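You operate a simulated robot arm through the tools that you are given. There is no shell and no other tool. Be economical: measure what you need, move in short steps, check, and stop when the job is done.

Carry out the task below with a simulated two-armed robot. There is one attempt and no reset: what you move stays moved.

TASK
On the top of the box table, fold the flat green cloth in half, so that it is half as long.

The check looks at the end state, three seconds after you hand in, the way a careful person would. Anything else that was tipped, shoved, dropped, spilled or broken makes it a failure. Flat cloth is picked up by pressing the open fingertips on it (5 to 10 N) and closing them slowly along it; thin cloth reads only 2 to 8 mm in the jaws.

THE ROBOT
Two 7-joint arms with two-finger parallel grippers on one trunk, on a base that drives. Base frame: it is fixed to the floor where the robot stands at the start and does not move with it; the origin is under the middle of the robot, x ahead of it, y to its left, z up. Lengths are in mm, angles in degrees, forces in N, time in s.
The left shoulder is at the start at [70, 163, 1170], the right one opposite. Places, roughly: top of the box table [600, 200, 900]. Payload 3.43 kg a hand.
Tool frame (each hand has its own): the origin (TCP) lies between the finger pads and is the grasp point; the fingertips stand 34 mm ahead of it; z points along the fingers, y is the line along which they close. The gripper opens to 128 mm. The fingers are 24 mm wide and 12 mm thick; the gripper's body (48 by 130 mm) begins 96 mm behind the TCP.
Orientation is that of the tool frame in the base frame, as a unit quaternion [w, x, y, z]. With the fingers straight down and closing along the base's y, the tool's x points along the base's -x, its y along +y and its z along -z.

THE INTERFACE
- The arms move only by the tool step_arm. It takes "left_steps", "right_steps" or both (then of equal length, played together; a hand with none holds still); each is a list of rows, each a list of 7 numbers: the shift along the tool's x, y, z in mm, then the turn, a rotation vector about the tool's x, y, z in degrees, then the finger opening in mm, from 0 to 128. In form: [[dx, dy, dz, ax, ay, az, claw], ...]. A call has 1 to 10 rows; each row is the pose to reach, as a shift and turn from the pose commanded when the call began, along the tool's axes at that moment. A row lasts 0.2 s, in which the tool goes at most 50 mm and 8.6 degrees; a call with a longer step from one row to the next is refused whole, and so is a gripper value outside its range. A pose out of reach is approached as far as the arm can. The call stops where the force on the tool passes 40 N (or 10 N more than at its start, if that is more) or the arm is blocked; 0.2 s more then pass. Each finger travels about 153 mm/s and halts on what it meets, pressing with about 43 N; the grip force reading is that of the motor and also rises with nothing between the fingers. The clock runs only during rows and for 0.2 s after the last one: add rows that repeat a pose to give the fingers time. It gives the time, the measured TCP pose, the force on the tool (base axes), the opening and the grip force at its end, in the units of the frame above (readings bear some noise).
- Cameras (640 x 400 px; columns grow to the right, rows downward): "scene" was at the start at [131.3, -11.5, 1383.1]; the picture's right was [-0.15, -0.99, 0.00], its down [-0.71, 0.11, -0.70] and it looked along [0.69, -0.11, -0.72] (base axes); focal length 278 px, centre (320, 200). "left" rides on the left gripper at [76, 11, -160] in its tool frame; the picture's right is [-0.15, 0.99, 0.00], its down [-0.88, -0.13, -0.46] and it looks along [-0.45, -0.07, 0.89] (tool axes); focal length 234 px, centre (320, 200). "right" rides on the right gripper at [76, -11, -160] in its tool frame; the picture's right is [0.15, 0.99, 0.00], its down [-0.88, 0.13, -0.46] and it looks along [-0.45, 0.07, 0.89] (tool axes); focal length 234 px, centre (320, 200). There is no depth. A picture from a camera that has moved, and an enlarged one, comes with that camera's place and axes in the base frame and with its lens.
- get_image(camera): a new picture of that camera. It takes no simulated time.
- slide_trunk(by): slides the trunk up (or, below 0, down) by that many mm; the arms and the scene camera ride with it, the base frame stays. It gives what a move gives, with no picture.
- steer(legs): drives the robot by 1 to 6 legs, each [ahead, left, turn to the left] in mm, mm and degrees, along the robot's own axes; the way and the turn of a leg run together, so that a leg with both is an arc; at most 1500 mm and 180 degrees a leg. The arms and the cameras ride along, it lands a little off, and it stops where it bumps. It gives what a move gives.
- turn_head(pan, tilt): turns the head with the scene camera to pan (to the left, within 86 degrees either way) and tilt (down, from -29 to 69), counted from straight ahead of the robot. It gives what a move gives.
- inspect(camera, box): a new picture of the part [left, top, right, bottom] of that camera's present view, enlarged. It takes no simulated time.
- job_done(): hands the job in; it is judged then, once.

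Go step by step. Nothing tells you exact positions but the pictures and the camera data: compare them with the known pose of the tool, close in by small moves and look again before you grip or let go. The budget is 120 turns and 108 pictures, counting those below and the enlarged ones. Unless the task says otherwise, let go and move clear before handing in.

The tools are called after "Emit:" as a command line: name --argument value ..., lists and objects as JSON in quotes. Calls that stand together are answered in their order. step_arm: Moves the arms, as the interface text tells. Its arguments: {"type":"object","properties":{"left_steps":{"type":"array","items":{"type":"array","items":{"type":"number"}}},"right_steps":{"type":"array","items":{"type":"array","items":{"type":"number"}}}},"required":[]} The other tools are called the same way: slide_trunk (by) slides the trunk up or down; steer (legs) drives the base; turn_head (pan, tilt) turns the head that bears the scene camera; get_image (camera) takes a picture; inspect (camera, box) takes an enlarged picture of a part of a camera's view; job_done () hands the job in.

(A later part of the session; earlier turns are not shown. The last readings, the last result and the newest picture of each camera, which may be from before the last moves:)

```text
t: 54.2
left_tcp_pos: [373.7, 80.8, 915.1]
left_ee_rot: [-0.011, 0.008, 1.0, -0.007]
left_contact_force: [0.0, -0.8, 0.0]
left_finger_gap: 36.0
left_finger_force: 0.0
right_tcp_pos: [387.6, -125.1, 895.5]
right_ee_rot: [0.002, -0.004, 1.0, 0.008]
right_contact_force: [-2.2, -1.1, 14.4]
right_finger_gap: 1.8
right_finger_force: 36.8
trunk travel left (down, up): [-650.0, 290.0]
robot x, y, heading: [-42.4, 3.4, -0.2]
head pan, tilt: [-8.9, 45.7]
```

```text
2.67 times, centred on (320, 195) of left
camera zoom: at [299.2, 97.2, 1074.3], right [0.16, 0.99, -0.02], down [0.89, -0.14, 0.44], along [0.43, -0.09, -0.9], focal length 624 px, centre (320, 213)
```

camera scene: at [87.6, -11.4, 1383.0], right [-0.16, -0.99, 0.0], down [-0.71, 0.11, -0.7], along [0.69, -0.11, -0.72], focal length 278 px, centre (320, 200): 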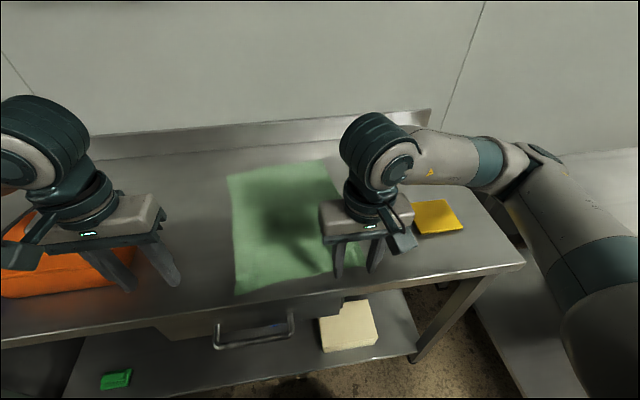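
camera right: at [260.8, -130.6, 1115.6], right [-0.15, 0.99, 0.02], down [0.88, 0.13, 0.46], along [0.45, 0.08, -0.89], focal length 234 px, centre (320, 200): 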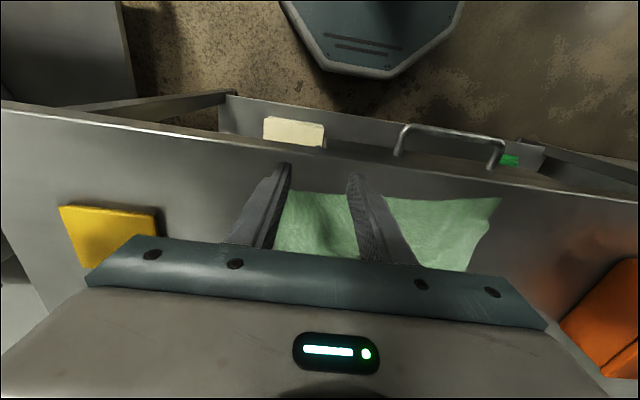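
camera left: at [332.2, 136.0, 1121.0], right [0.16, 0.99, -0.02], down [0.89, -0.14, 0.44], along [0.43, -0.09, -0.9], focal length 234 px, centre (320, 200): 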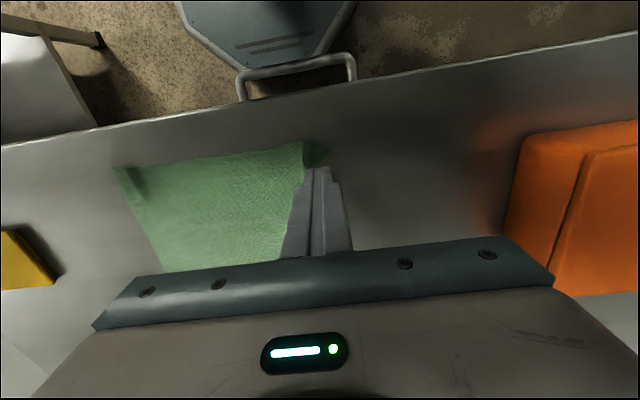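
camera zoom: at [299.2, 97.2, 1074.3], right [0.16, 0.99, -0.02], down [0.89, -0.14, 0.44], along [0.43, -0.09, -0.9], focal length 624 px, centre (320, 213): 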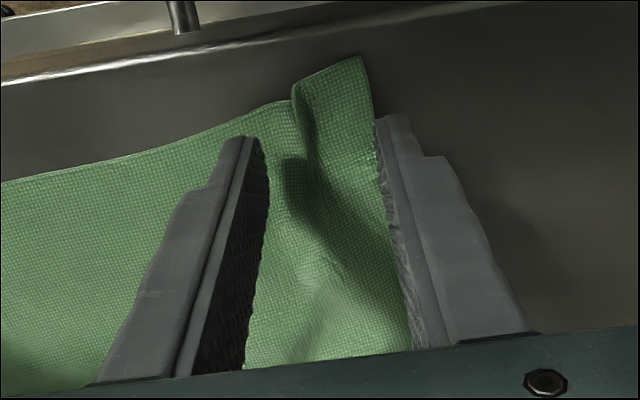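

A ridge has formed and stands between the fingers. I move back to about 12 mm inside the edge, lower and close on it.

Emit:
step_arm --left_steps '[[8, 0, 6, 0, 0, 0, 36], [10, 0, 13, 0, 0, 0, 36], [10, 0, 17.5, 0, 0, 0, 32], [10, 0, 17.5, 0, 0, 0, 26], [10, 0, 17.5, 0, 0, 0, 20], [10, 0, 17.5, 0, 0, 0, 14], [10, 0, 17.5, 0, 0, 0, 8], [10, 0, 17.5, 0, 0, 0, 3], [10, 0, 17.5, 0, 0, 0, 0], [10, 0, 17.5, 0, 0, 0, 0]]'

Emit:
inspect --camera "left" --box '[200, 120, 440, 270]'

```text
t: 56.4
left_tcp_pos: [362.5, 81.8, 896.6]
left_ee_rot: [-0.01, 0.008, 1.0, -0.008]
left_contact_force: [1.6, -0.4, 13.7]
left_finger_gap: 0.1
left_finger_force: 33.3
right_tcp_pos: [389.0, -123.7, 895.4]
right_ee_rot: [0.002, -0.003, 1.0, 0.008]
right_contact_force: [-0.3, 0.9, 10.7]
right_finger_gap: 1.7
right_finger_force: 36.5
trunk travel left (down, up): [-650.0, 290.0]
robot x, y, heading: [-44.9, 2.0, 0.2]
head pan, tilt: [-8.9, 45.7]
```

```text
2.67 times, centred on (320, 195) of left
camera zoom: at [288.7, 97.3, 1057.0], right [0.16, 0.99, -0.02], down [0.89, -0.14, 0.44], along [0.43, -0.09, -0.9], focal length 624 px, centre (320, 213)
```

zoom: 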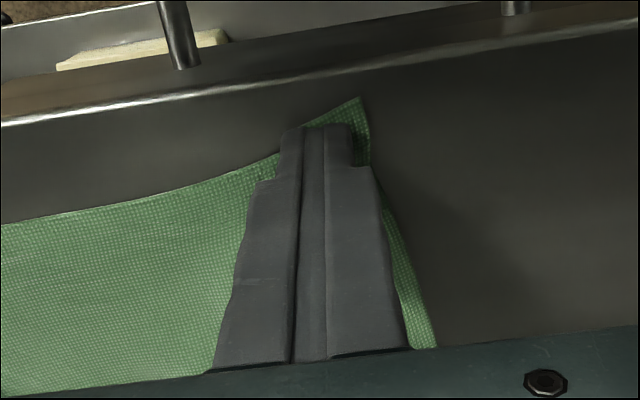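

Slipped again; that is too close to the slanted edge. I reopen and use the setting that worked before (about 20 mm inside the edge, 36 mm opening).

Emit:
step_arm --left_steps '[[0, 0, -10, 0, 0, 0, 0], [-10, 3, -16, 0, 0, 0, 36], [-10, 3, -16, 0, 0, 0, 36], [-10, 3, -6, 0, 0, 0, 36], [-10, 3, -1, 0, 0, 0, 36], [-10, 3, 0, 0, 0, 0, 36]]'

Emit:
inspect --camera "left" --box '[200, 120, 440, 270]'

```text
t: 57.8
left_tcp_pos: [372.8, 85.1, 896.7]
left_ee_rot: [-0.01, 0.009, 1.0, -0.008]
left_contact_force: [-0.8, 0.0, 1.7]
left_finger_gap: 36.2
left_finger_force: 0.0
right_tcp_pos: [388.9, -125.6, 896.3]
right_ee_rot: [0.003, -0.004, 1.0, 0.007]
right_contact_force: [-1.9, -1.5, 15.1]
right_finger_gap: 1.9
right_finger_force: 36.9
trunk travel left (down, up): [-650.0, 290.0]
robot x, y, heading: [-46.4, -2.1, -0.1]
head pan, tilt: [-8.9, 45.7]
```

```text
2.67 times, centred on (320, 195) of left
camera zoom: at [299.2, 100.3, 1056.6], right [0.16, 0.99, -0.02], down [0.89, -0.14, 0.44], along [0.43, -0.09, -0.9], focal length 624 px, centre (320, 213)
```

zoom: 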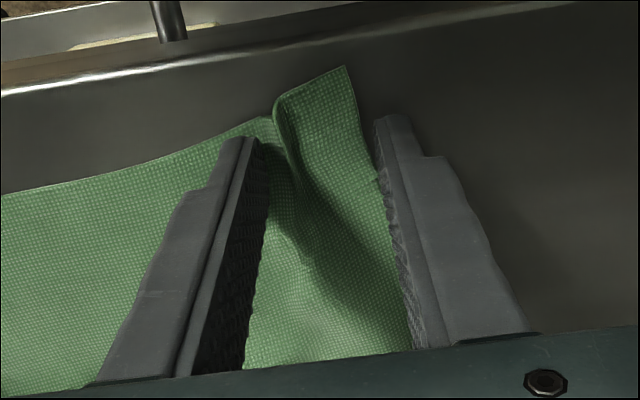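

Emit:
step_arm --left_steps '[[0, -6, -6, 0, 0, 0, 36], [0, -12, -4, 0, 0, 0, 36], [0, -12, 0, 0, 0, 0, 36], [0, -12, 1.2, 0, 0, 0, 36], [0, -12, 1.2, 0, 0, 0, 36]]'

```text
t: 59.0
left_tcp_pos: [372.8, 73.5, 896.4]
left_ee_rot: [-0.01, 0.009, 1.0, -0.009]
left_contact_force: [0.1, 1.4, 9.1]
left_finger_gap: 35.9
left_finger_force: 0.0
right_tcp_pos: [388.8, -124.3, 895.7]
right_ee_rot: [0.003, -0.003, 1.0, 0.009]
right_contact_force: [0.1, -0.6, 12.3]
right_finger_gap: 2.0
right_finger_force: 36.7
trunk travel left (down, up): [-650.0, 290.0]
robot x, y, heading: [-43.9, 0.1, -0.2]
head pan, tilt: [-8.9, 45.7]
```

Emit:
step_arm --left_steps '[[0, 0, 0, 0, 0, 0, 32], [0, 0, 0, 0, 0, 0, 28], [0, 0, 0, 0, 0, 0, 24], [0, 0, 0, 0, 0, 0, 20], [0, 0, 0, 0, 0, 0, 16], [0, 0, 0, 0, 0, 0, 12], [0, 0, 0, 0, 0, 0, 8], [0, 0, 0, 0, 0, 0, 4], [0, 0, 0, 0, 0, 0, 0], [0, 0, 0, 0, 0, 0, 0]]'

Emit:
inspect --camera "left" --box '[200, 120, 440, 270]'

```text
t: 61.2
left_tcp_pos: [371.7, 73.0, 895.3]
left_ee_rot: [-0.009, 0.009, 1.0, -0.009]
left_contact_force: [1.0, 1.1, 16.4]
left_finger_gap: 2.5
left_finger_force: 37.7
right_tcp_pos: [388.8, -124.9, 896.0]
right_ee_rot: [0.003, -0.003, 1.0, 0.007]
right_contact_force: [0.7, 0.0, 8.9]
right_finger_gap: 1.7
right_finger_force: 37.0
trunk travel left (down, up): [-650.0, 290.0]
robot x, y, heading: [-39.4, 0.9, 0.1]
head pan, tilt: [-8.9, 45.7]
```

```text
2.67 times, centred on (320, 195) of left
camera zoom: at [298.5, 88.4, 1056.1], right [0.16, 0.99, -0.02], down [0.89, -0.14, 0.44], along [0.43, -0.09, -0.9], focal length 624 px, centre (320, 213)
```

zoom: 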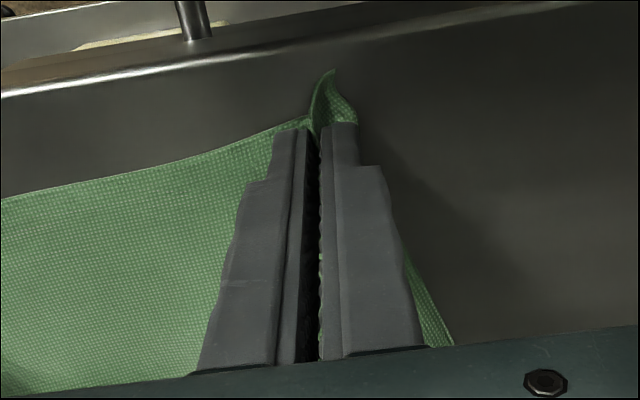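

Both corners are gripped now. I carry the edge up to the top of the arc.

Emit:
step_arm --left_steps '[[-5, 0, -41, 0, 0, 0, 0], [-21, 2, -80, 0, 0, 0, 0], [-46, 4, -113, 0, 0, 0, 0], [-78, 7, -138, 0, 0, 0, 0], [-116, 11, -155, 0, 0, 0, 0], [-156, 14, -160, 0, 0, 0, 0]]' --right_steps '[[-5, 0, -41, 0, 0, 0, 0], [-22, 2, -80, 0, 0, 0, 0], [-48, 4, -113, 0, 0, 0, 0], [-81, 7, -138, 0, 0, 0, 0], [-121, 11, -155, 0, 0, 0, 0], [-163, 15, -160, 0, 0, 0, 0]]'

Emit:
get_image --camera "scene"

```text
t: 62.6
left_tcp_pos: [535.6, 86.9, 1050.5]
left_ee_rot: [-0.013, 0.009, 1.0, -0.009]
left_contact_force: [0.9, -1.9, -0.6]
left_finger_gap: 2.6
left_finger_force: 37.4
right_tcp_pos: [550.9, -112.5, 1056.0]
right_ee_rot: [0.001, -0.004, 1.0, 0.008]
right_contact_force: [-0.6, 2.3, -0.8]
right_finger_gap: 2.2
right_finger_force: 36.7
trunk travel left (down, up): [-650.0, 290.0]
robot x, y, heading: [-45.0, 1.3, -0.2]
head pan, tilt: [-8.9, 45.7]
```

```text
43 pictures are left
camera scene: at [89.3, -11.3, 1382.8], right [-0.16, -0.99, 0.0], down [-0.71, 0.11, -0.7], along [0.69, -0.11, -0.72], focal length 278 px, centre (320, 200)
```

scene: 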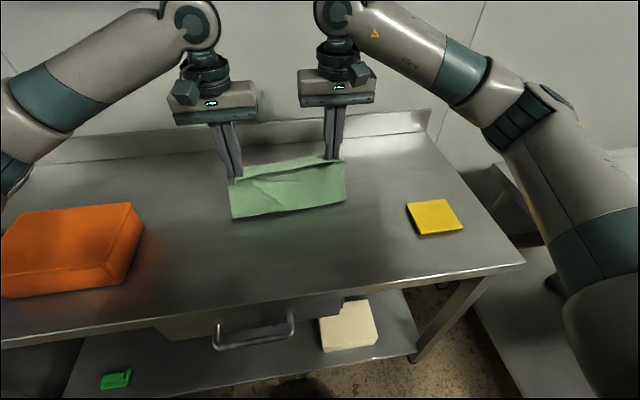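

Emit:
step_arm --left_steps '[[-38, 4, 5, 0, 0, 0, 0], [-74, 8, 21, 0, 0, 0, 0], [-105, 11, 47, 0, 0, 0, 0], [-128, 13, 80, 0, 0, 0, 0], [-143, 14, 118, 0, 0, 0, 0], [-148, 14, 136, 0, 0, 0, 0]]' --right_steps '[[-42, 4, 5, 0, 0, 0, 0], [-82, 8, 21, 0, 0, 0, 0], [-116, 11, 47, 0, 0, 0, 0], [-142, 13, 80, 0, 0, 0, 0], [-158, 15, 118, 0, 0, 0, 0], [-164, 16, 138, 0, 0, 0, 0]]'

Emit:
get_image --camera "scene"

Emit:
get_image --camera "left"

Emit:
get_image --camera "right"

```text
t: 64.0
left_tcp_pos: [679.8, 96.4, 911.3]
left_ee_rot: [-0.011, 0.008, 1.0, -0.009]
left_contact_force: [-0.8, 0.2, -0.5]
left_finger_gap: 2.8
left_finger_force: 36.9
right_tcp_pos: [716.2, -91.5, 918.3]
right_ee_rot: [0.001, -0.003, 1.0, 0.008]
right_contact_force: [-0.2, 0.0, 0.3]
right_finger_gap: 1.8
right_finger_force: 36.4
trunk travel left (down, up): [-650.0, 290.0]
robot x, y, heading: [-44.9, -0.3, 0.1]
head pan, tilt: [-8.9, 45.7]
```

```text
42 pictures are left
camera scene: at [87.8, -11.5, 1383.1], right [-0.16, -0.99, 0.0], down [-0.71, 0.11, -0.7], along [0.69, -0.11, -0.72], focal length 278 px, centre (320, 200)
```

scene: 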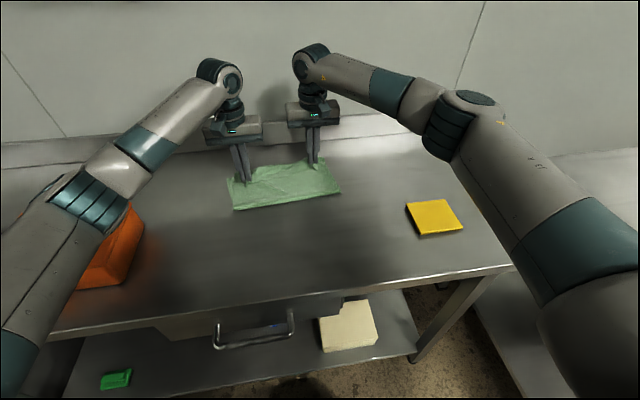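

```text
41 pictures are left
camera left: at [605.2, 111.3, 1072.5], right [0.16, 0.99, -0.02], down [0.89, -0.14, 0.44], along [0.43, -0.09, -0.9], focal length 234 px, centre (320, 200)
```

left: 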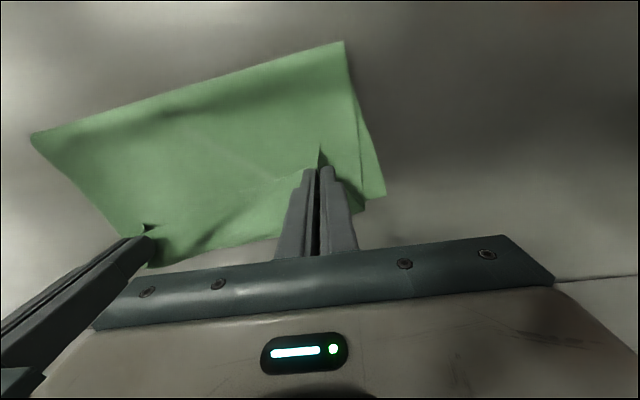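

```text
40 pictures are left
camera right: at [640.8, -106.6, 1079.0], right [-0.15, 0.99, 0.02], down [0.88, 0.13, 0.46], along [0.45, 0.08, -0.89], focal length 234 px, centre (320, 200)
```

right: 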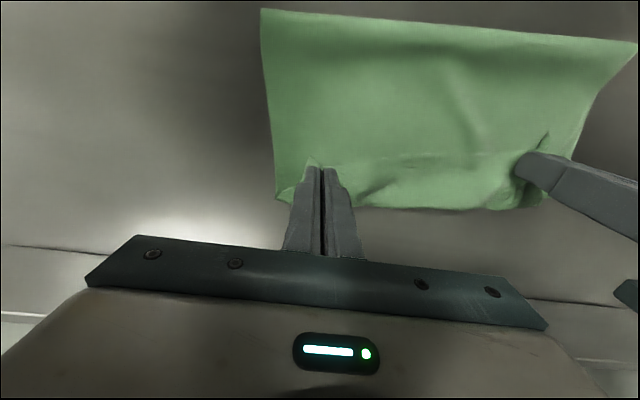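

Emit:
inspect --camera "scene" --box '[200, 130, 360, 230]'

Emit:
inspect --camera "right" --box '[220, 0, 640, 262]'

```text
4.00 times, centred on (280, 180) of scene
camera zoom: at [87.8, -11.5, 1383.1], right [-0.16, -0.99, 0.0], down [-0.71, 0.11, -0.7], along [0.69, -0.11, -0.72], focal length 1110 px, centre (480, 280)
```

zoom: 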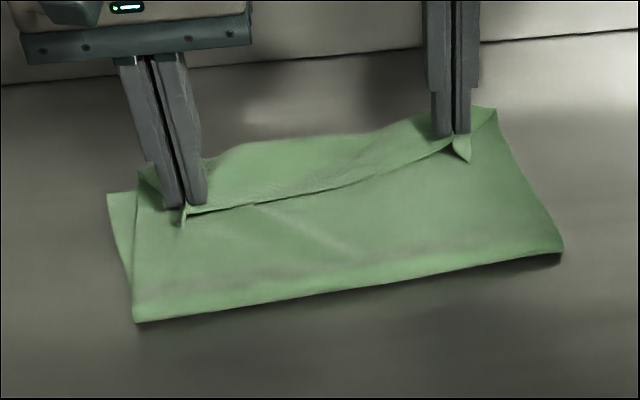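

```text
1.52 times, centred on (430, 131) of right
camera zoom: at [640.8, -106.6, 1079.0], right [-0.15, 0.99, 0.02], down [0.88, 0.13, 0.46], along [0.45, 0.08, -0.89], focal length 357 px, centre (152, 305)
```

zoom: 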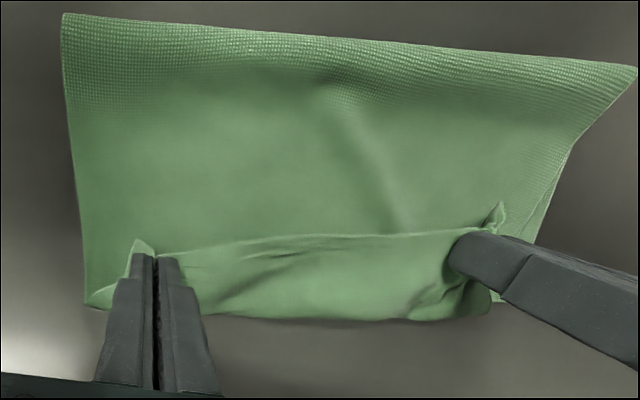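

The fold is well placed, with only the strip along the held edge (~30 mm) turned back. I lower the hands to the table and release.

Emit:
step_arm --left_steps '[[-4, 0, 4, 0, 0, 0, 0], [-4, 0, 8, 0, 0, 0, 6], [-4, 0, 8, 0, 0, 0, 16], [-4, 0, 8, 0, 0, 0, 30], [-4, 0, -20, 0, 0, 0, 36], [-4, 0, -60, 0, 0, 0, 36]]' --right_steps '[[0, 0, 6, 0, 0, 0, 0], [0, 0, 12, 0, 0, 0, 6], [0, 0, 12, 0, 0, 0, 16], [0, 0, 12, 0, 0, 0, 30], [0, 0, -20, 0, 0, 0, 36], [0, 0, -60, 0, 0, 0, 36]]'

Emit:
inspect --camera "scene" --box '[200, 130, 360, 230]'

Emit:
inspect --camera "right" --box '[220, 0, 640, 262]'

Emit:
get_image --camera "left"

```text
t: 65.4
left_tcp_pos: [682.4, 96.4, 973.5]
left_ee_rot: [-0.011, 0.008, 1.0, -0.008]
left_contact_force: [0.3, 0.3, 0.4]
left_finger_gap: 35.8
left_finger_force: 0.1
right_tcp_pos: [714.1, -92.0, 979.8]
right_ee_rot: [0.002, -0.003, 1.0, 0.008]
right_contact_force: [0.4, -0.4, -0.5]
right_finger_gap: 36.1
right_finger_force: 0.0
trunk travel left (down, up): [-650.0, 290.0]
robot x, y, heading: [-45.6, -1.3, 0.1]
head pan, tilt: [-8.9, 45.7]
```

```text
4.00 times, centred on (280, 180) of scene
camera zoom: at [85.8, -11.5, 1383.1], right [-0.16, -0.99, 0.0], down [-0.71, 0.11, -0.7], along [0.69, -0.11, -0.71], focal length 1110 px, centre (480, 280)
```

zoom: 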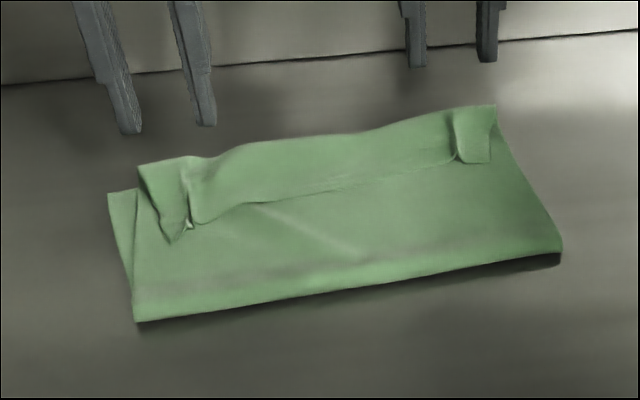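

```text
1.52 times, centred on (430, 131) of right
camera zoom: at [638.5, -108.0, 1140.1], right [-0.15, 0.99, 0.02], down [0.88, 0.13, 0.46], along [0.45, 0.08, -0.89], focal length 357 px, centre (152, 305)
```

zoom: 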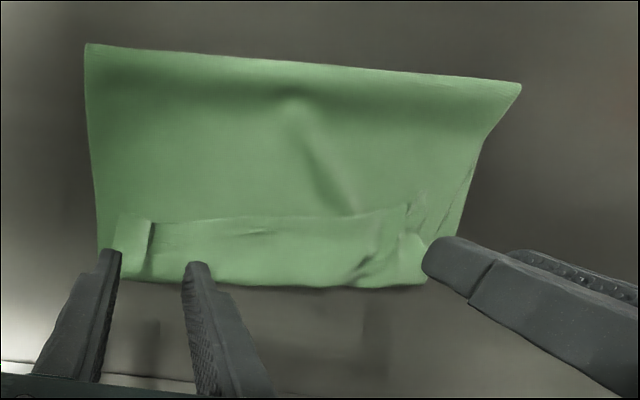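

```text
35 pictures are left
camera left: at [608.1, 111.4, 1133.6], right [0.16, 0.99, -0.02], down [0.89, -0.14, 0.44], along [0.43, -0.09, -0.9], focal length 234 px, centre (320, 200)
```

left: 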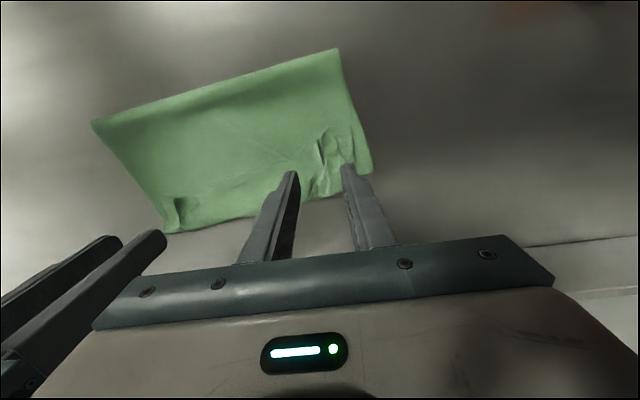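

The edge strip stays turned back like a cuff (~35 mm). I'll roll it out by pressing on it with one hand and dragging toward the far side, while the other hand pins the body. First I drive the base forward again for reach.

Emit:
steer --legs '[[40, 0, 0]]'

Emit:
step_arm --left_steps '[[20, -15, -5, 0, 0, 0, 10], [60, -35, -5, 0, 0, 0, 0], [100, -50, 0, 0, 0, 0, 0], [130, -55, 20, 0, 0, 0, 0], [130, -55, 50, 0, 0, 0, 0]]' --right_steps '[[10, 0, 0, 0, 0, 0, 10], [30, -5, 0, 0, 0, 0, 0], [50, -10, 0, 0, 0, 0, 0], [65, -10, 0, 0, 0, 0, 0], [70, -10, 0, 0, 0, 0, 0]]'

Emit:
get_image --camera "right"

Emit:
get_image --camera "left"

```text
t: 66.3
left_tcp_pos: [720.9, 95.8, 973.8]
left_ee_rot: [-0.01, 0.009, 1.0, -0.009]
left_contact_force: [0.1, 0.5, 0.2]
left_finger_gap: 36.2
left_finger_force: 0.0
right_tcp_pos: [752.8, -91.9, 981.8]
right_ee_rot: [0.002, -0.005, 1.0, 0.008]
right_contact_force: [0.0, -0.1, 0.4]
right_finger_gap: 36.2
right_finger_force: 0.0
trunk travel left (down, up): [-650.0, 290.0]
robot x, y, heading: [-4.5, -1.0, -0.1]
head pan, tilt: [-8.9, 45.7]
```

```text
t: 67.5
left_tcp_pos: [591.0, 44.4, 926.0]
left_ee_rot: [-0.01, 0.008, 1.0, -0.009]
left_contact_force: [-0.3, 0.2, -0.3]
left_finger_gap: 0.1
left_finger_force: 32.9
right_tcp_pos: [684.9, -102.8, 978.4]
right_ee_rot: [0.001, -0.004, 1.0, 0.007]
right_contact_force: [0.3, 0.1, 0.2]
right_finger_gap: 0.0
right_finger_force: 33.7
trunk travel left (down, up): [-650.0, 290.0]
robot x, y, heading: [-4.4, 1.9, 0.2]
head pan, tilt: [-8.9, 45.7]
```

```text
34 pictures are left
camera right: at [609.7, -118.3, 1137.9], right [-0.15, 0.99, 0.02], down [0.88, 0.13, 0.46], along [0.45, 0.08, -0.89], focal length 234 px, centre (320, 200)
```

right: 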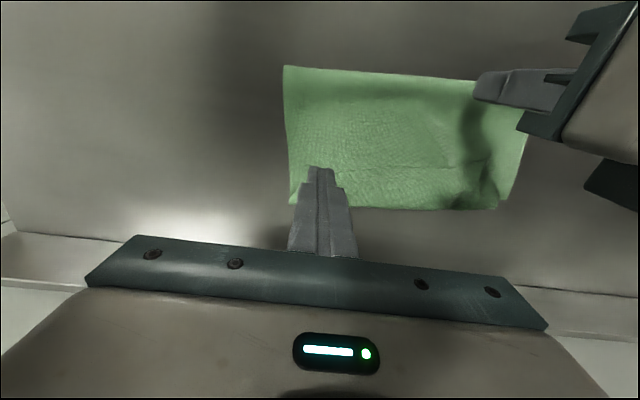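

```text
33 pictures are left
camera left: at [518.4, 58.7, 1086.5], right [0.16, 0.99, -0.02], down [0.89, -0.14, 0.44], along [0.43, -0.09, -0.9], focal length 234 px, centre (320, 200)
```

left: 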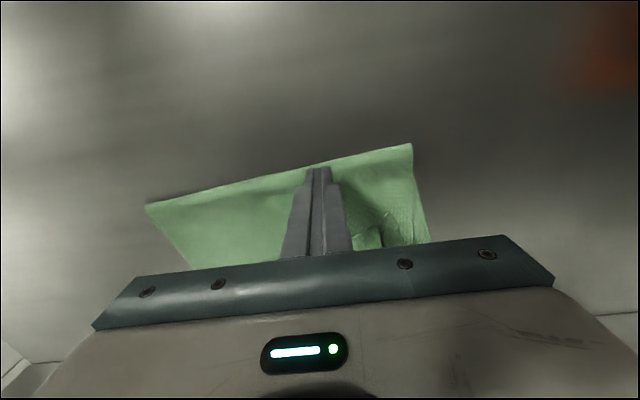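

Emit:
inspect --camera "right" --box '[270, 50, 550, 225]'

```text
2.29 times, centred on (410, 138) of right
camera zoom: at [609.7, -118.3, 1137.9], right [-0.15, 0.99, 0.02], down [0.88, 0.13, 0.46], along [0.45, 0.08, -0.89], focal length 535 px, centre (114, 343)
```

zoom: 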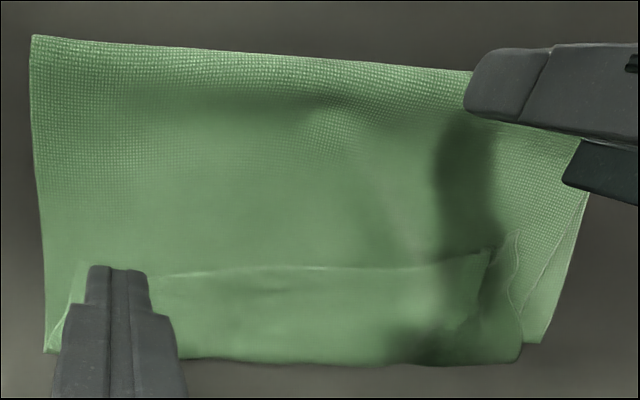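

The cuff spans from the hem edge (~x 689) to the crease (~745), and the fold sits ~45 mm too far forward. The hem therefore needs to go +x while the body goes −x, which is what spreading the fingers along x does. I yaw both grippers about 90°.

Emit:
step_arm --left_steps '[[0, 0, -10, 0, 0, 8.5, 0], [0, 0, -20, 0, 0, 17, 0], [0, 0, -30, 0, 0, 25.5, 0], [0, 0, -40, 0, 0, 34, 0], [0, 0, -40, 0, 0, 42.5, 0], [0, 0, -40, 0, 0, 51, 0], [0, 0, -40, 0, 0, 59.5, 0], [0, 0, -40, 0, 0, 68, 0], [0, 0, -40, 0, 0, 76.5, 0], [0, 0, -40, 0, 0, 85, 0]]' --right_steps '[[0, 0, 0, 0, 0, -8.5, 0], [0, 0, 0, 0, 0, -17, 0], [0, 0, 0, 0, 0, -25.5, 0], [0, 0, 0, 0, 0, -34, 0], [0, 0, 0, 0, 0, -42.5, 0], [0, 0, 0, 0, 0, -51, 0], [0, 0, 0, 0, 0, -59.5, 0], [0, 0, 0, 0, 0, -68, 0], [0, 0, 0, 0, 0, -76.5, 0], [0, 0, 0, 0, 0, -85, 0]]'

Emit:
get_image --camera "scene"

```text
t: 69.7
left_tcp_pos: [592.1, 43.4, 965.4]
left_ee_rot: [-0.003, 0.683, 0.73, -0.013]
left_contact_force: [-0.1, 0.2, -0.4]
left_finger_gap: 0.0
left_finger_force: 33.8
right_tcp_pos: [668.9, -96.3, 996.5]
right_ee_rot: [0.063, -0.483, 0.872, -0.044]
right_contact_force: [-0.8, -0.3, -0.9]
right_finger_gap: 0.0
right_finger_force: 33.1
right hand out of reach, approached as far as the arm can: row 7, 8, 9, 10
trunk travel left (down, up): [-650.0, 290.0]
robot x, y, heading: [-7.5, -1.6, 0.1]
head pan, tilt: [-8.9, 45.7]
```

```text
31 pictures are left
camera scene: at [127.6, -11.9, 1382.9], right [-0.16, -0.99, 0.0], down [-0.71, 0.11, -0.7], along [0.69, -0.11, -0.72], focal length 278 px, centre (320, 200)
```

scene: 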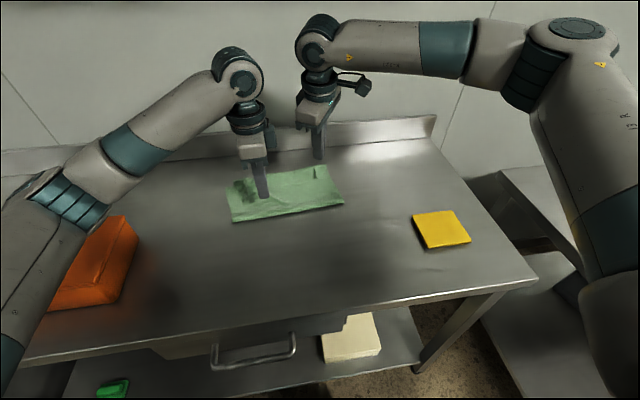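

The left is yawed nicely, but the right's wrist limit stops it short. I return the right to neutral and clear it away, and use only the left for spreading. I move the left over the hem edge.

Emit:
step_arm --left_steps '[[0, 20, 0, 0, 0, 0, 0], [0, 40, 0, 0, 0, 0, 0], [0, 60, 0, 0, 0, 0, 0], [0, 79, 10, 0, 0, 0, 0], [0, 79, 25, 0, 0, 0, 0], [0, 79, 40, 0, 0, 0, 0], [0, 79, 48, 0, 0, 0, 0], [0, 79, 48, 0, 0, 0, 0], [0, 79, 48, 0, 0, 0, 0], [0, 79, 48, 0, 0, 0, 0]]' --right_steps '[[0, 0, -10, 0, 0, 8.5, 0], [0, 0, -20, 0, 0, 17, 0], [0, 0, -30, 0, 0, 25.5, 0], [0, 0, -40, 0, 0, 34, 0], [0, 0, -50, 0, 0, 42.5, 0], [0, 0, -60, 0, 0, 51, 0], [0, 0, -60, 0, 0, 59.5, 0], [0, 0, -60, 0, 0, 68, 0], [0, 0, -60, 0, 0, 76.5, 0], [0, 0, -60, 0, 0, 85, 0]]'

Emit:
get_image --camera "left"

Emit:
inspect --camera "scene" --box '[200, 130, 360, 230]'

```text
t: 71.9
left_tcp_pos: [667.9, 47.1, 916.7]
left_ee_rot: [-0.002, 0.682, 0.731, -0.014]
left_contact_force: [-0.1, 0.3, 0.2]
left_finger_gap: 0.0
left_finger_force: 32.9
right_tcp_pos: [659.8, -94.4, 1056.9]
right_ee_rot: [0.076, 0.234, 0.969, 0.009]
right_contact_force: [0.3, 0.1, -0.2]
right_finger_gap: 0.0
right_finger_force: 33.5
trunk travel left (down, up): [-650.0, 290.0]
robot x, y, heading: [-6.0, 1.0, 0.1]
head pan, tilt: [-8.9, 45.7]
```

```text
30 pictures are left
camera left: at [676.2, 127.1, 1073.5], right [1.0, -0.08, -0.02], down [-0.06, -0.88, 0.47], along [-0.05, -0.47, -0.88], focal length 234 px, centre (320, 200)
```

left: 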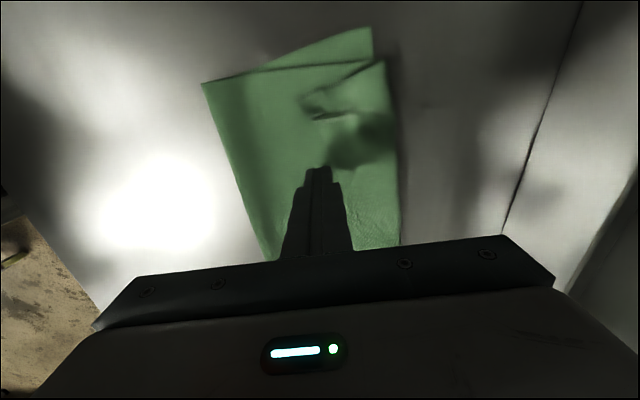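

```text
4.00 times, centred on (280, 180) of scene
camera zoom: at [126.6, -11.6, 1383.1], right [-0.16, -0.99, 0.0], down [-0.71, 0.11, -0.7], along [0.69, -0.11, -0.72], focal length 1110 px, centre (480, 280)
```

zoom: 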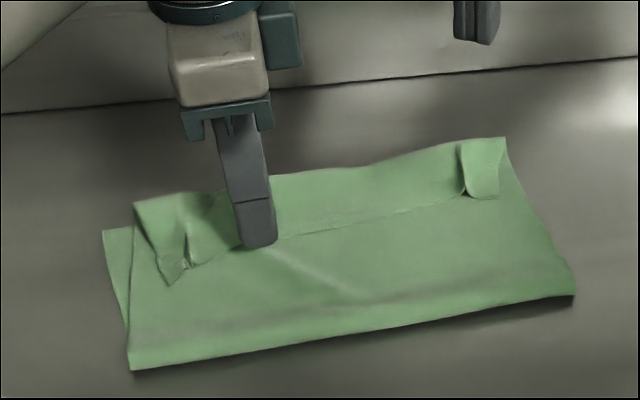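

The closed fingers are right above the hem edge. I lower to contact.

Emit:
step_arm --left_steps '[[0, 4, 6, 0, 0, 0, 0], [0, 4, 10, 0, 0, 0, 0], [0, 4, 13, 0, 0, 0, 0], [0, 4, 16, 0, 0, 0, 0], [0, 4, 16, 0, 0, 0, 0]]'

```text
t: 73.1
left_tcp_pos: [672.6, 48.2, 900.1]
left_ee_rot: [-0.002, 0.682, 0.732, -0.015]
left_contact_force: [0.8, 0.9, 0.5]
left_finger_gap: 0.1
left_finger_force: 32.8
right_tcp_pos: [658.9, -96.0, 1058.5]
right_ee_rot: [0.077, 0.233, 0.969, 0.009]
right_contact_force: [0.4, 0.4, 0.3]
right_finger_gap: 0.2
right_finger_force: 33.1
trunk travel left (down, up): [-650.0, 290.0]
robot x, y, heading: [-1.3, -2.8, 0.3]
head pan, tilt: [-8.9, 45.7]
```

Emit:
step_arm --left_steps '[[0, 0, 1.5, 0, 0, 0, 0], [0, 0, 3, 0, 0, 0, 0], [0, 0, 4, 0, 0, 0, 0], [0, 0, 4, 0, 0, 0, 0]]'

```text
t: 74.1
left_tcp_pos: [671.2, 47.9, 897.2]
left_ee_rot: [-0.002, 0.682, 0.731, -0.013]
left_contact_force: [0.6, -0.2, 2.6]
left_finger_gap: 0.0
left_finger_force: 33.0
right_tcp_pos: [657.9, -94.9, 1058.3]
right_ee_rot: [0.078, 0.232, 0.969, 0.009]
right_contact_force: [0.5, 0.4, 0.0]
right_finger_gap: 0.1
right_finger_force: 33.0
trunk travel left (down, up): [-650.0, 290.0]
robot x, y, heading: [-1.3, 0.6, -0.2]
head pan, tilt: [-8.9, 45.7]
```

Light contact. I press slightly more and spread along x.

Emit:
step_arm --left_steps '[[0, 0, 0.7, 0, 0, 0, 0], [0, 0, 0.7, 0, 0, 0, 12], [0, 0, 0.7, 0, 0, 0, 24], [0, 0, 0.7, 0, 0, 0, 36], [0, 0, 0.7, 0, 0, 0, 48], [0, 0, 0.7, 0, 0, 0, 60], [0, 0, 0.7, 0, 0, 0, 72], [0, 0, 0.7, 0, 0, 0, 84], [0, 0, 0.7, 0, 0, 0, 96], [0, 0, 0.7, 0, 0, 0, 96]]'

Emit:
get_image --camera "left"

Emit:
inspect --camera "scene" --box '[200, 130, 360, 230]'

```text
t: 76.3
left_tcp_pos: [670.0, 46.9, 897.5]
left_ee_rot: [-0.001, 0.682, 0.731, -0.012]
left_contact_force: [-3.3, -1.1, 15.5]
left_finger_gap: 94.5
left_finger_force: 0.0
right_tcp_pos: [657.1, -94.9, 1058.7]
right_ee_rot: [0.078, 0.234, 0.969, 0.01]
right_contact_force: [0.2, -0.7, -0.1]
right_finger_gap: 0.1
right_finger_force: 32.8
trunk travel left (down, up): [-650.0, 290.0]
robot x, y, heading: [-3.6, -0.7, 0.3]
head pan, tilt: [-8.9, 45.7]
```

```text
28 pictures are left
camera left: at [678.0, 126.7, 1055.3], right [1.0, -0.08, -0.02], down [-0.06, -0.88, 0.47], along [-0.05, -0.47, -0.88], focal length 234 px, centre (320, 200)
```

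left: 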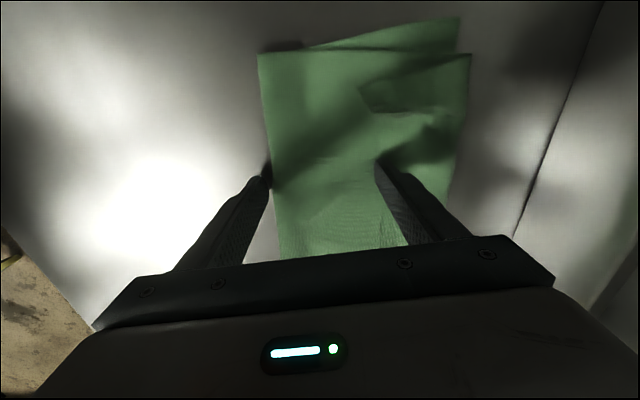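

```text
4.00 times, centred on (280, 180) of scene
camera zoom: at [124.0, -11.8, 1383.4], right [-0.16, -0.99, 0.0], down [-0.71, 0.11, -0.7], along [0.69, -0.11, -0.71], focal length 1110 px, centre (480, 280)
```

zoom: 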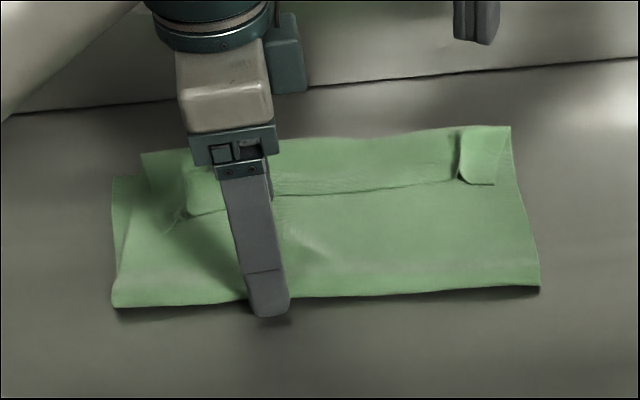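

Friction dragged the whole stack instead of rolling the hem. New plan: regrip the hem ridges, unfold, pull flat, then fold again but release in motion partway down, so the hem springs straight and falls into place. First I raise the left and return both wrists to neutral.

Emit:
step_arm --left_steps '[[0, 0, -30, 0, 0, 0, 90], [0, 0, -70, 0, 0, -8, 60], [0, 0, -80, 0, 0, -16, 50], [0, 0, -80, 0, 0, -24.5, 50], [0, 0, -80, 0, 0, -33, 50], [0, 0, -80, 0, 0, -41.5, 50], [0, 0, -80, 0, 0, -50, 50], [0, 0, -80, 0, 0, -58.5, 50], [0, 0, -80, 0, 0, -67, 50], [0, 0, -80, 0, 0, -75.5, 50]]' --right_steps '[[0, 0, 0, 0, 0, -5, 20], [0, 0, 0, 0, 0, -10, 40], [0, 0, 0, 0, 0, -15, 50], [0, 0, 0, 0, 0, -20, 50], [0, 0, 0, 0, 0, -25, 50], [0, 0, 0, 0, 0, -27, 50], [0, 0, 0, 0, 0, -27, 50], [0, 0, 0, 0, 0, -27, 50], [0, 0, 0, 0, 0, -27, 50], [0, 0, 0, 0, 0, -27, 50]]'

Emit:
get_image --camera "right"

```text
t: 78.5
left_tcp_pos: [673.2, 49.6, 974.9]
left_ee_rot: [-0.01, 0.09, 0.996, -0.009]
left_contact_force: [0.1, -0.3, 0.0]
left_finger_gap: 50.0
left_finger_force: 0.0
right_tcp_pos: [658.8, -95.2, 1057.3]
right_ee_rot: [0.076, 0.001, 0.997, -0.009]
right_contact_force: [-1.2, 0.4, 0.3]
right_finger_gap: 49.9
right_finger_force: 0.0
trunk travel left (down, up): [-650.0, 290.0]
robot x, y, heading: [-6.6, 1.0, 0.0]
head pan, tilt: [-8.9, 45.7]
```

```text
26 pictures are left
camera right: at [560.3, -104.5, 1204.4], right [-0.14, 0.99, -0.04], down [0.8, 0.14, 0.58], along [0.58, 0.05, -0.81], focal length 234 px, centre (320, 200)
```

right: 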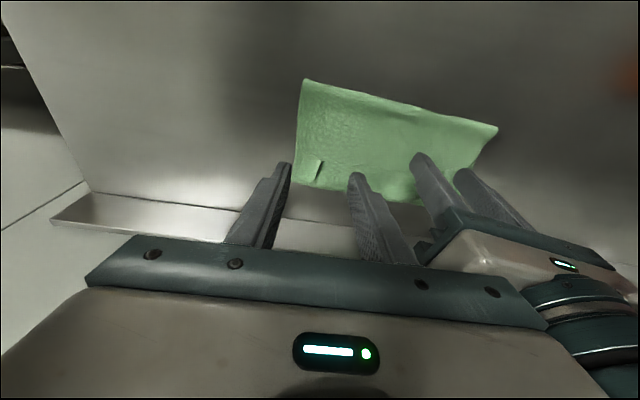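

Old pinch ridges are at about (718,97) and (735,-97). I straighten both wrists and move above them.

Emit:
step_arm --left_steps '[[-9, 13, 0, 0, 0, -3, 50], [-18, 26, 0, 0, 0, -6, 50], [-26, 39, 15, 0, 0, -9, 50], [-34, 52, 30, 0, 0, -10.5, 50]]' --right_steps '[[-15, 0, 30, 0, 3, 0, 50], [-30, -1, 60, 0, 6, 0, 50], [-45, -1, 90, 0, 8.6, 0, 50], [-58, -2, 122, 0, 8.6, 0, 50]]'

Emit:
get_image --camera "right"

Emit:
get_image --camera "left"

```text
t: 79.5
left_tcp_pos: [717.5, 94.2, 944.0]
left_ee_rot: [-0.012, 0.0, 1.0, -0.009]
left_contact_force: [-0.9, 1.1, 0.3]
left_finger_gap: 50.1
left_finger_force: 0.0
right_tcp_pos: [735.1, -100.2, 944.0]
right_ee_rot: [0.001, 0.001, 1.0, -0.009]
right_contact_force: [1.2, 0.2, 0.0]
right_finger_gap: 49.8
right_finger_force: 0.0
trunk travel left (down, up): [-650.0, 290.0]
robot x, y, heading: [-4.7, 0.8, -0.1]
head pan, tilt: [-8.9, 45.7]
```

```text
25 pictures are left
camera right: at [659.9, -108.3, 1105.0], right [-0.14, 0.99, -0.02], down [0.88, 0.14, 0.46], along [0.45, 0.05, -0.89], focal length 234 px, centre (320, 200)
```

right: 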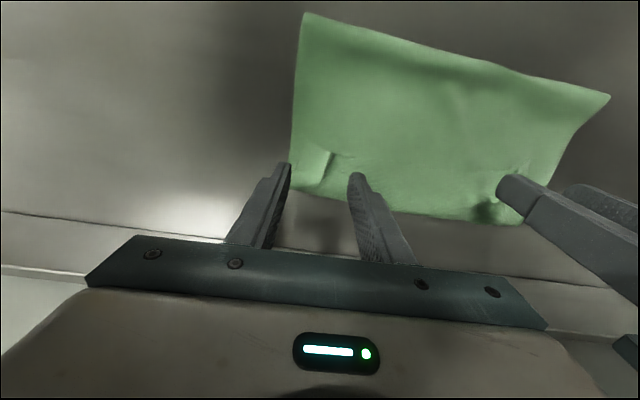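

```text
24 pictures are left
camera left: at [644.3, 107.7, 1104.2], right [0.14, 0.99, -0.02], down [0.89, -0.12, 0.44], along [0.43, -0.08, -0.9], focal length 234 px, centre (320, 200)
```

left: 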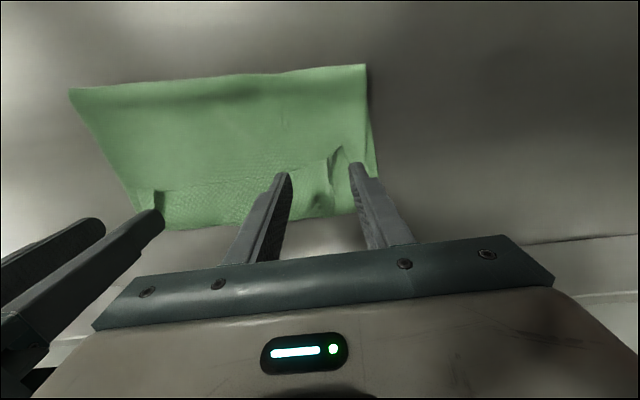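

Ridges confirmed at left (710,105) and right (731,-97). I lower and close on them.

Emit:
step_arm --left_steps '[[8, 11, 20, 0, 0, 0, 50], [8, 11, 38, 0, 0, 0, 50], [8, 11, 42, 0, 0, 0, 40], [8, 11, 43, 0, 0, 0, 30], [8, 11, 43, 0, 0, 0, 20], [8, 11, 43, 0, 0, 0, 10], [8, 11, 43, 0, 0, 0, 0], [8, 11, 43, 0, 0, 0, 0], [8, 11, 23, 0, 0, 0, 0]]' --right_steps '[[4, 3, 20, 0, 0, 0, 50], [4, 3, 38, 0, 0, 0, 50], [4, 3, 42, 0, 0, 0, 40], [4, 3, 43, 0, 0, 0, 30], [4, 3, 43, 0, 0, 0, 20], [4, 3, 43, 0, 0, 0, 10], [4, 3, 43, 0, 0, 0, 0], [4, 3, 43, 0, 0, 0, 0], [4, 3, 23, 0, 0, 0, 0]]'

Emit:
inspect --camera "scene" --box '[200, 130, 360, 230]'

```text
t: 81.5
left_tcp_pos: [706.9, 104.6, 921.9]
left_ee_rot: [-0.011, 0.0, 1.0, -0.009]
left_contact_force: [-0.5, -3.3, 1.0]
left_finger_gap: 2.6
left_finger_force: 37.4
right_tcp_pos: [731.4, -96.2, 922.8]
right_ee_rot: [0.002, 0.001, 1.0, -0.009]
right_contact_force: [-0.7, 4.7, 0.4]
right_finger_gap: 2.1
right_finger_force: 36.3
trunk travel left (down, up): [-650.0, 290.0]
robot x, y, heading: [-9.1, -0.1, 0.2]
head pan, tilt: [-8.9, 45.7]
```

```text
4.00 times, centred on (280, 180) of scene
camera zoom: at [125.3, -11.5, 1383.1], right [-0.16, -0.99, 0.0], down [-0.71, 0.11, -0.7], along [0.69, -0.11, -0.72], focal length 1110 px, centre (480, 280)
```

zoom: 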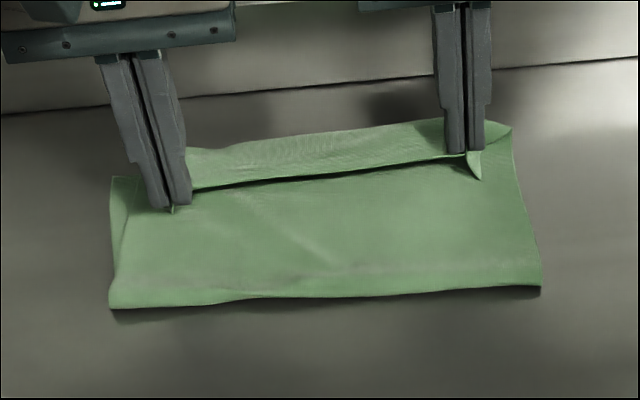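

Both hem corners are gripped. I lift over the top, carry them back to the near side and pull the cloth flat.

Emit:
step_arm --left_steps '[[12, 0, -38, 0, 0, 0, 0], [35, 0, -75, 0, 0, 0, 0], [70, 0, -105, 0, 0, 0, 0], [110, 0, -125, 0, 0, 0, 0], [150, 0, -130, 0, 0, 0, 0], [190, 0, -118, 0, 0, 0, 0], [228, 0, -98, 0, 0, 0, 0], [262, 0, -70, 0, 0, 0, 0], [288, 0, -35, 0, 0, 0, 0], [305, 0, 0, 0, 0, 0, 0]]' --right_steps '[[12, 0, -38, 0, 0, 0, 0], [35, 0, -75, 0, 0, 0, 0], [70, 0, -105, 0, 0, 0, 0], [110, 0, -125, 0, 0, 0, 0], [150, 0, -130, 0, 0, 0, 0], [190, 0, -118, 0, 0, 0, 0], [228, 0, -98, 0, 0, 0, 0], [262, 0, -70, 0, 0, 0, 0], [288, 0, -35, 0, 0, 0, 0], [305, 0, 0, 0, 0, 0, 0]]'

Emit:
step_arm --left_steps '[[10, 1, 8, 0, 0, 0, 0], [16, 2, 10, 0, 0, 0, 0], [22, 3, 10, 0, 0, 0, 0], [28, 3, 10, 0, 0, 0, 0]]' --right_steps '[[10, -1, 8, 0, 0, 0, 0], [16, -1, 10, 0, 0, 0, 0], [22, -2, 10, 0, 0, 0, 0], [28, -2, 10, 0, 0, 0, 0]]'

Emit:
inspect --camera "scene" --box '[180, 130, 380, 300]'

```text
t: 83.7
left_tcp_pos: [401.5, 104.5, 928.9]
left_ee_rot: [-0.011, -0.002, 1.0, -0.009]
left_contact_force: [0.7, -1.1, 0.2]
left_finger_gap: 2.3
left_finger_force: 37.3
right_tcp_pos: [425.1, -94.3, 922.6]
right_ee_rot: [0.003, 0.001, 1.0, -0.009]
right_contact_force: [-0.5, 2.2, 1.0]
right_finger_gap: 1.7
right_finger_force: 36.4
trunk travel left (down, up): [-650.0, 290.0]
robot x, y, heading: [-4.1, 3.5, -0.0]
head pan, tilt: [-8.9, 45.7]
```

```text
t: 84.7
left_tcp_pos: [373.1, 106.5, 917.9]
left_ee_rot: [-0.01, 0.0, 1.0, -0.009]
left_contact_force: [1.1, -7.3, -0.3]
left_finger_gap: 2.5
left_finger_force: 37.1
right_tcp_pos: [396.9, -96.8, 911.2]
right_ee_rot: [0.001, 0.001, 1.0, -0.009]
right_contact_force: [-0.6, 7.8, 0.6]
right_finger_gap: 1.9
right_finger_force: 36.8
trunk travel left (down, up): [-650.0, 290.0]
robot x, y, heading: [-4.8, -2.4, -0.3]
head pan, tilt: [-8.9, 45.7]
```

```text
2.35 times, centred on (280, 215) of scene
camera zoom: at [126.3, -11.5, 1383.1], right [-0.16, -0.99, 0.0], down [-0.71, 0.11, -0.7], along [0.69, -0.11, -0.72], focal length 653 px, centre (414, 165)
```

zoom: 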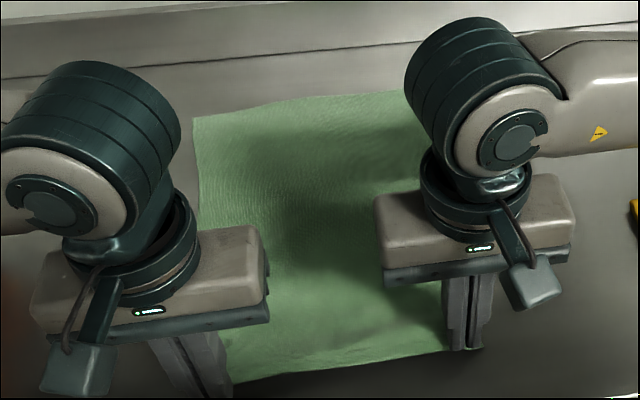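

The cloth is flat and taut again, with the far edge at x≈735–744 and the grips at x≈373 and 397. Now I swing over in one continuous arc with increasing tilt and let go in motion past the top, so the page falls forward.

Emit:
step_arm --left_steps '[[-8, 0, -42, 0, 4, 0, 0], [-28, 1, -82, 0, 8, 0, 0], [-57, 2, -115, 0, 12, 0, 0], [-95, 4, -140, 0, 16, 0, 0], [-139, 6, -156, 0, 20, 0, 0], [-185, 8, -160, 0, 24, 0, 0], [-231, 10, -153, 0, 28, 0, 0], [-275, 12, -135, 0, 32, 0, 0], [-295, 13, -118, 0, 32, 0, 60], [-297, 13, -160, 0, 32, 0, 60]]' --right_steps '[[-8, 0, -42, 0, 4, 0, 0], [-28, 1, -82, 0, 8, 0, 0], [-57, 2, -115, 0, 12, 0, 0], [-95, 4, -140, 0, 16, 0, 0], [-139, 6, -156, 0, 20, 0, 0], [-185, 8, -160, 0, 24, 0, 0], [-231, 10, -153, 0, 28, 0, 0], [-275, 12, -135, 0, 32, 0, 0], [-295, 13, -118, 0, 32, 0, 60], [-297, 13, -160, 0, 32, 0, 60]]'

Emit:
inspect --camera "scene" --box '[180, 110, 380, 260]'

```text
t: 86.9
left_tcp_pos: [670.9, 117.5, 1074.5]
left_ee_rot: [-0.285, 0.004, 0.959, -0.005]
left_contact_force: [-0.1, -1.2, -0.1]
left_finger_gap: 60.0
left_finger_force: 0.1
right_tcp_pos: [675.9, -91.8, 1072.1]
right_ee_rot: [-0.27, 0.003, 0.963, -0.006]
right_contact_force: [-1.6, -0.9, 0.8]
right_finger_gap: 60.0
right_finger_force: 0.1
right hand out of reach, approached as far as the arm can: row 9, 10
trunk travel left (down, up): [-650.0, 290.0]
robot x, y, heading: [-6.4, -4.2, -0.0]
head pan, tilt: [-8.9, 45.7]
```

```text
2.67 times, centred on (280, 185) of scene
camera zoom: at [122.5, -17.8, 1383.4], right [-0.16, -0.99, 0.0], down [-0.7, 0.12, -0.7], along [0.69, -0.11, -0.71], focal length 740 px, centre (427, 240)
```

zoom: 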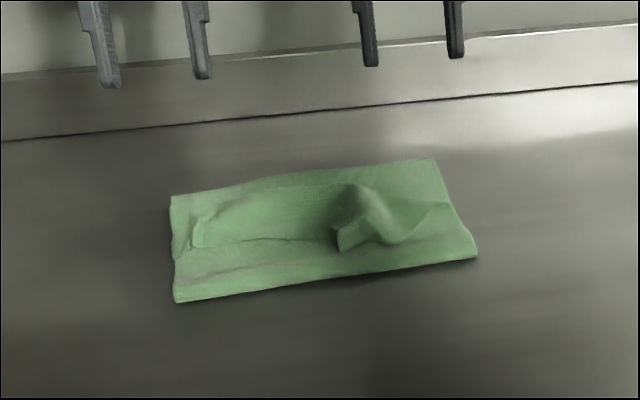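

The cloth is limp and slumped, so throwing is no use. Last time the cuff came from laying it down slack; this time I'll regrip, straighten and lay it fully taut so only tiny corner tucks remain. I level the hands and look for the corners.

Emit:
step_arm --left_steps '[[10, 10, -5, 0, -8, 0, 60], [20, 30, -10, 0, -16, 0, 60], [30, 50, -20, 0, -24, 0, 60], [40, 60, -30, 0, -33, 0, 60]]' --right_steps '[[10, 0, -5, 0, -8, 0, 60], [20, 0, -10, 0, -16, 0, 60], [30, 0, -20, 0, -24, 0, 60], [40, 0, -30, 0, -31, 0, 60]]'

Emit:
get_image --camera "right"

Emit:
inspect --camera "scene" --box '[200, 150, 340, 240]'

```text
refused: row 4 steps farther than a row can; nothing moved
```

```text
20 pictures are left
camera right: at [695.6, -101.8, 1247.5], right [-0.12, 0.99, 0.06], down [0.99, 0.13, -0.07], along [-0.08, 0.06, -1.0], focal length 234 px, centre (320, 200)
```

right: 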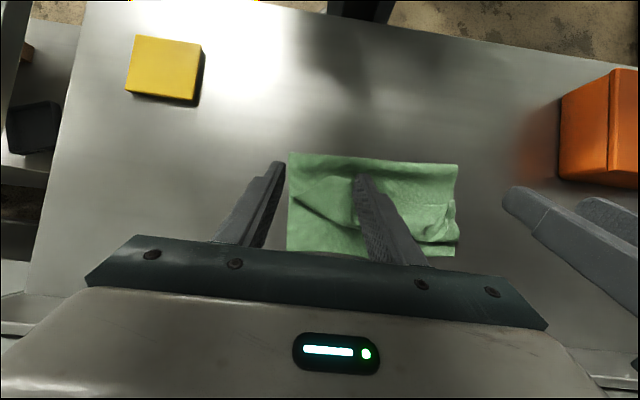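

```text
4.44 times, centred on (270, 195) of scene
camera zoom: at [122.5, -17.8, 1383.4], right [-0.16, -0.99, 0.0], down [-0.7, 0.12, -0.7], along [0.69, -0.11, -0.71], focal length 1234 px, centre (542, 222)
```

zoom: 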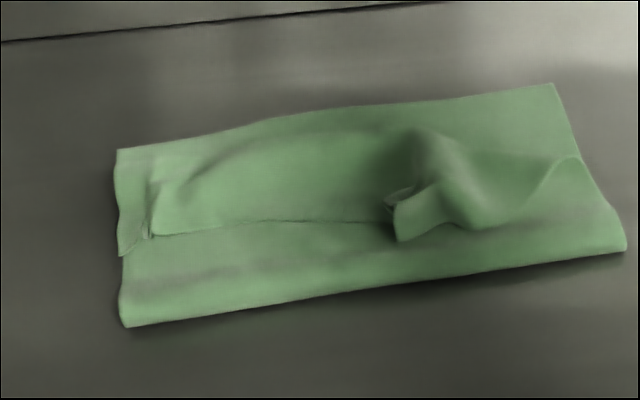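

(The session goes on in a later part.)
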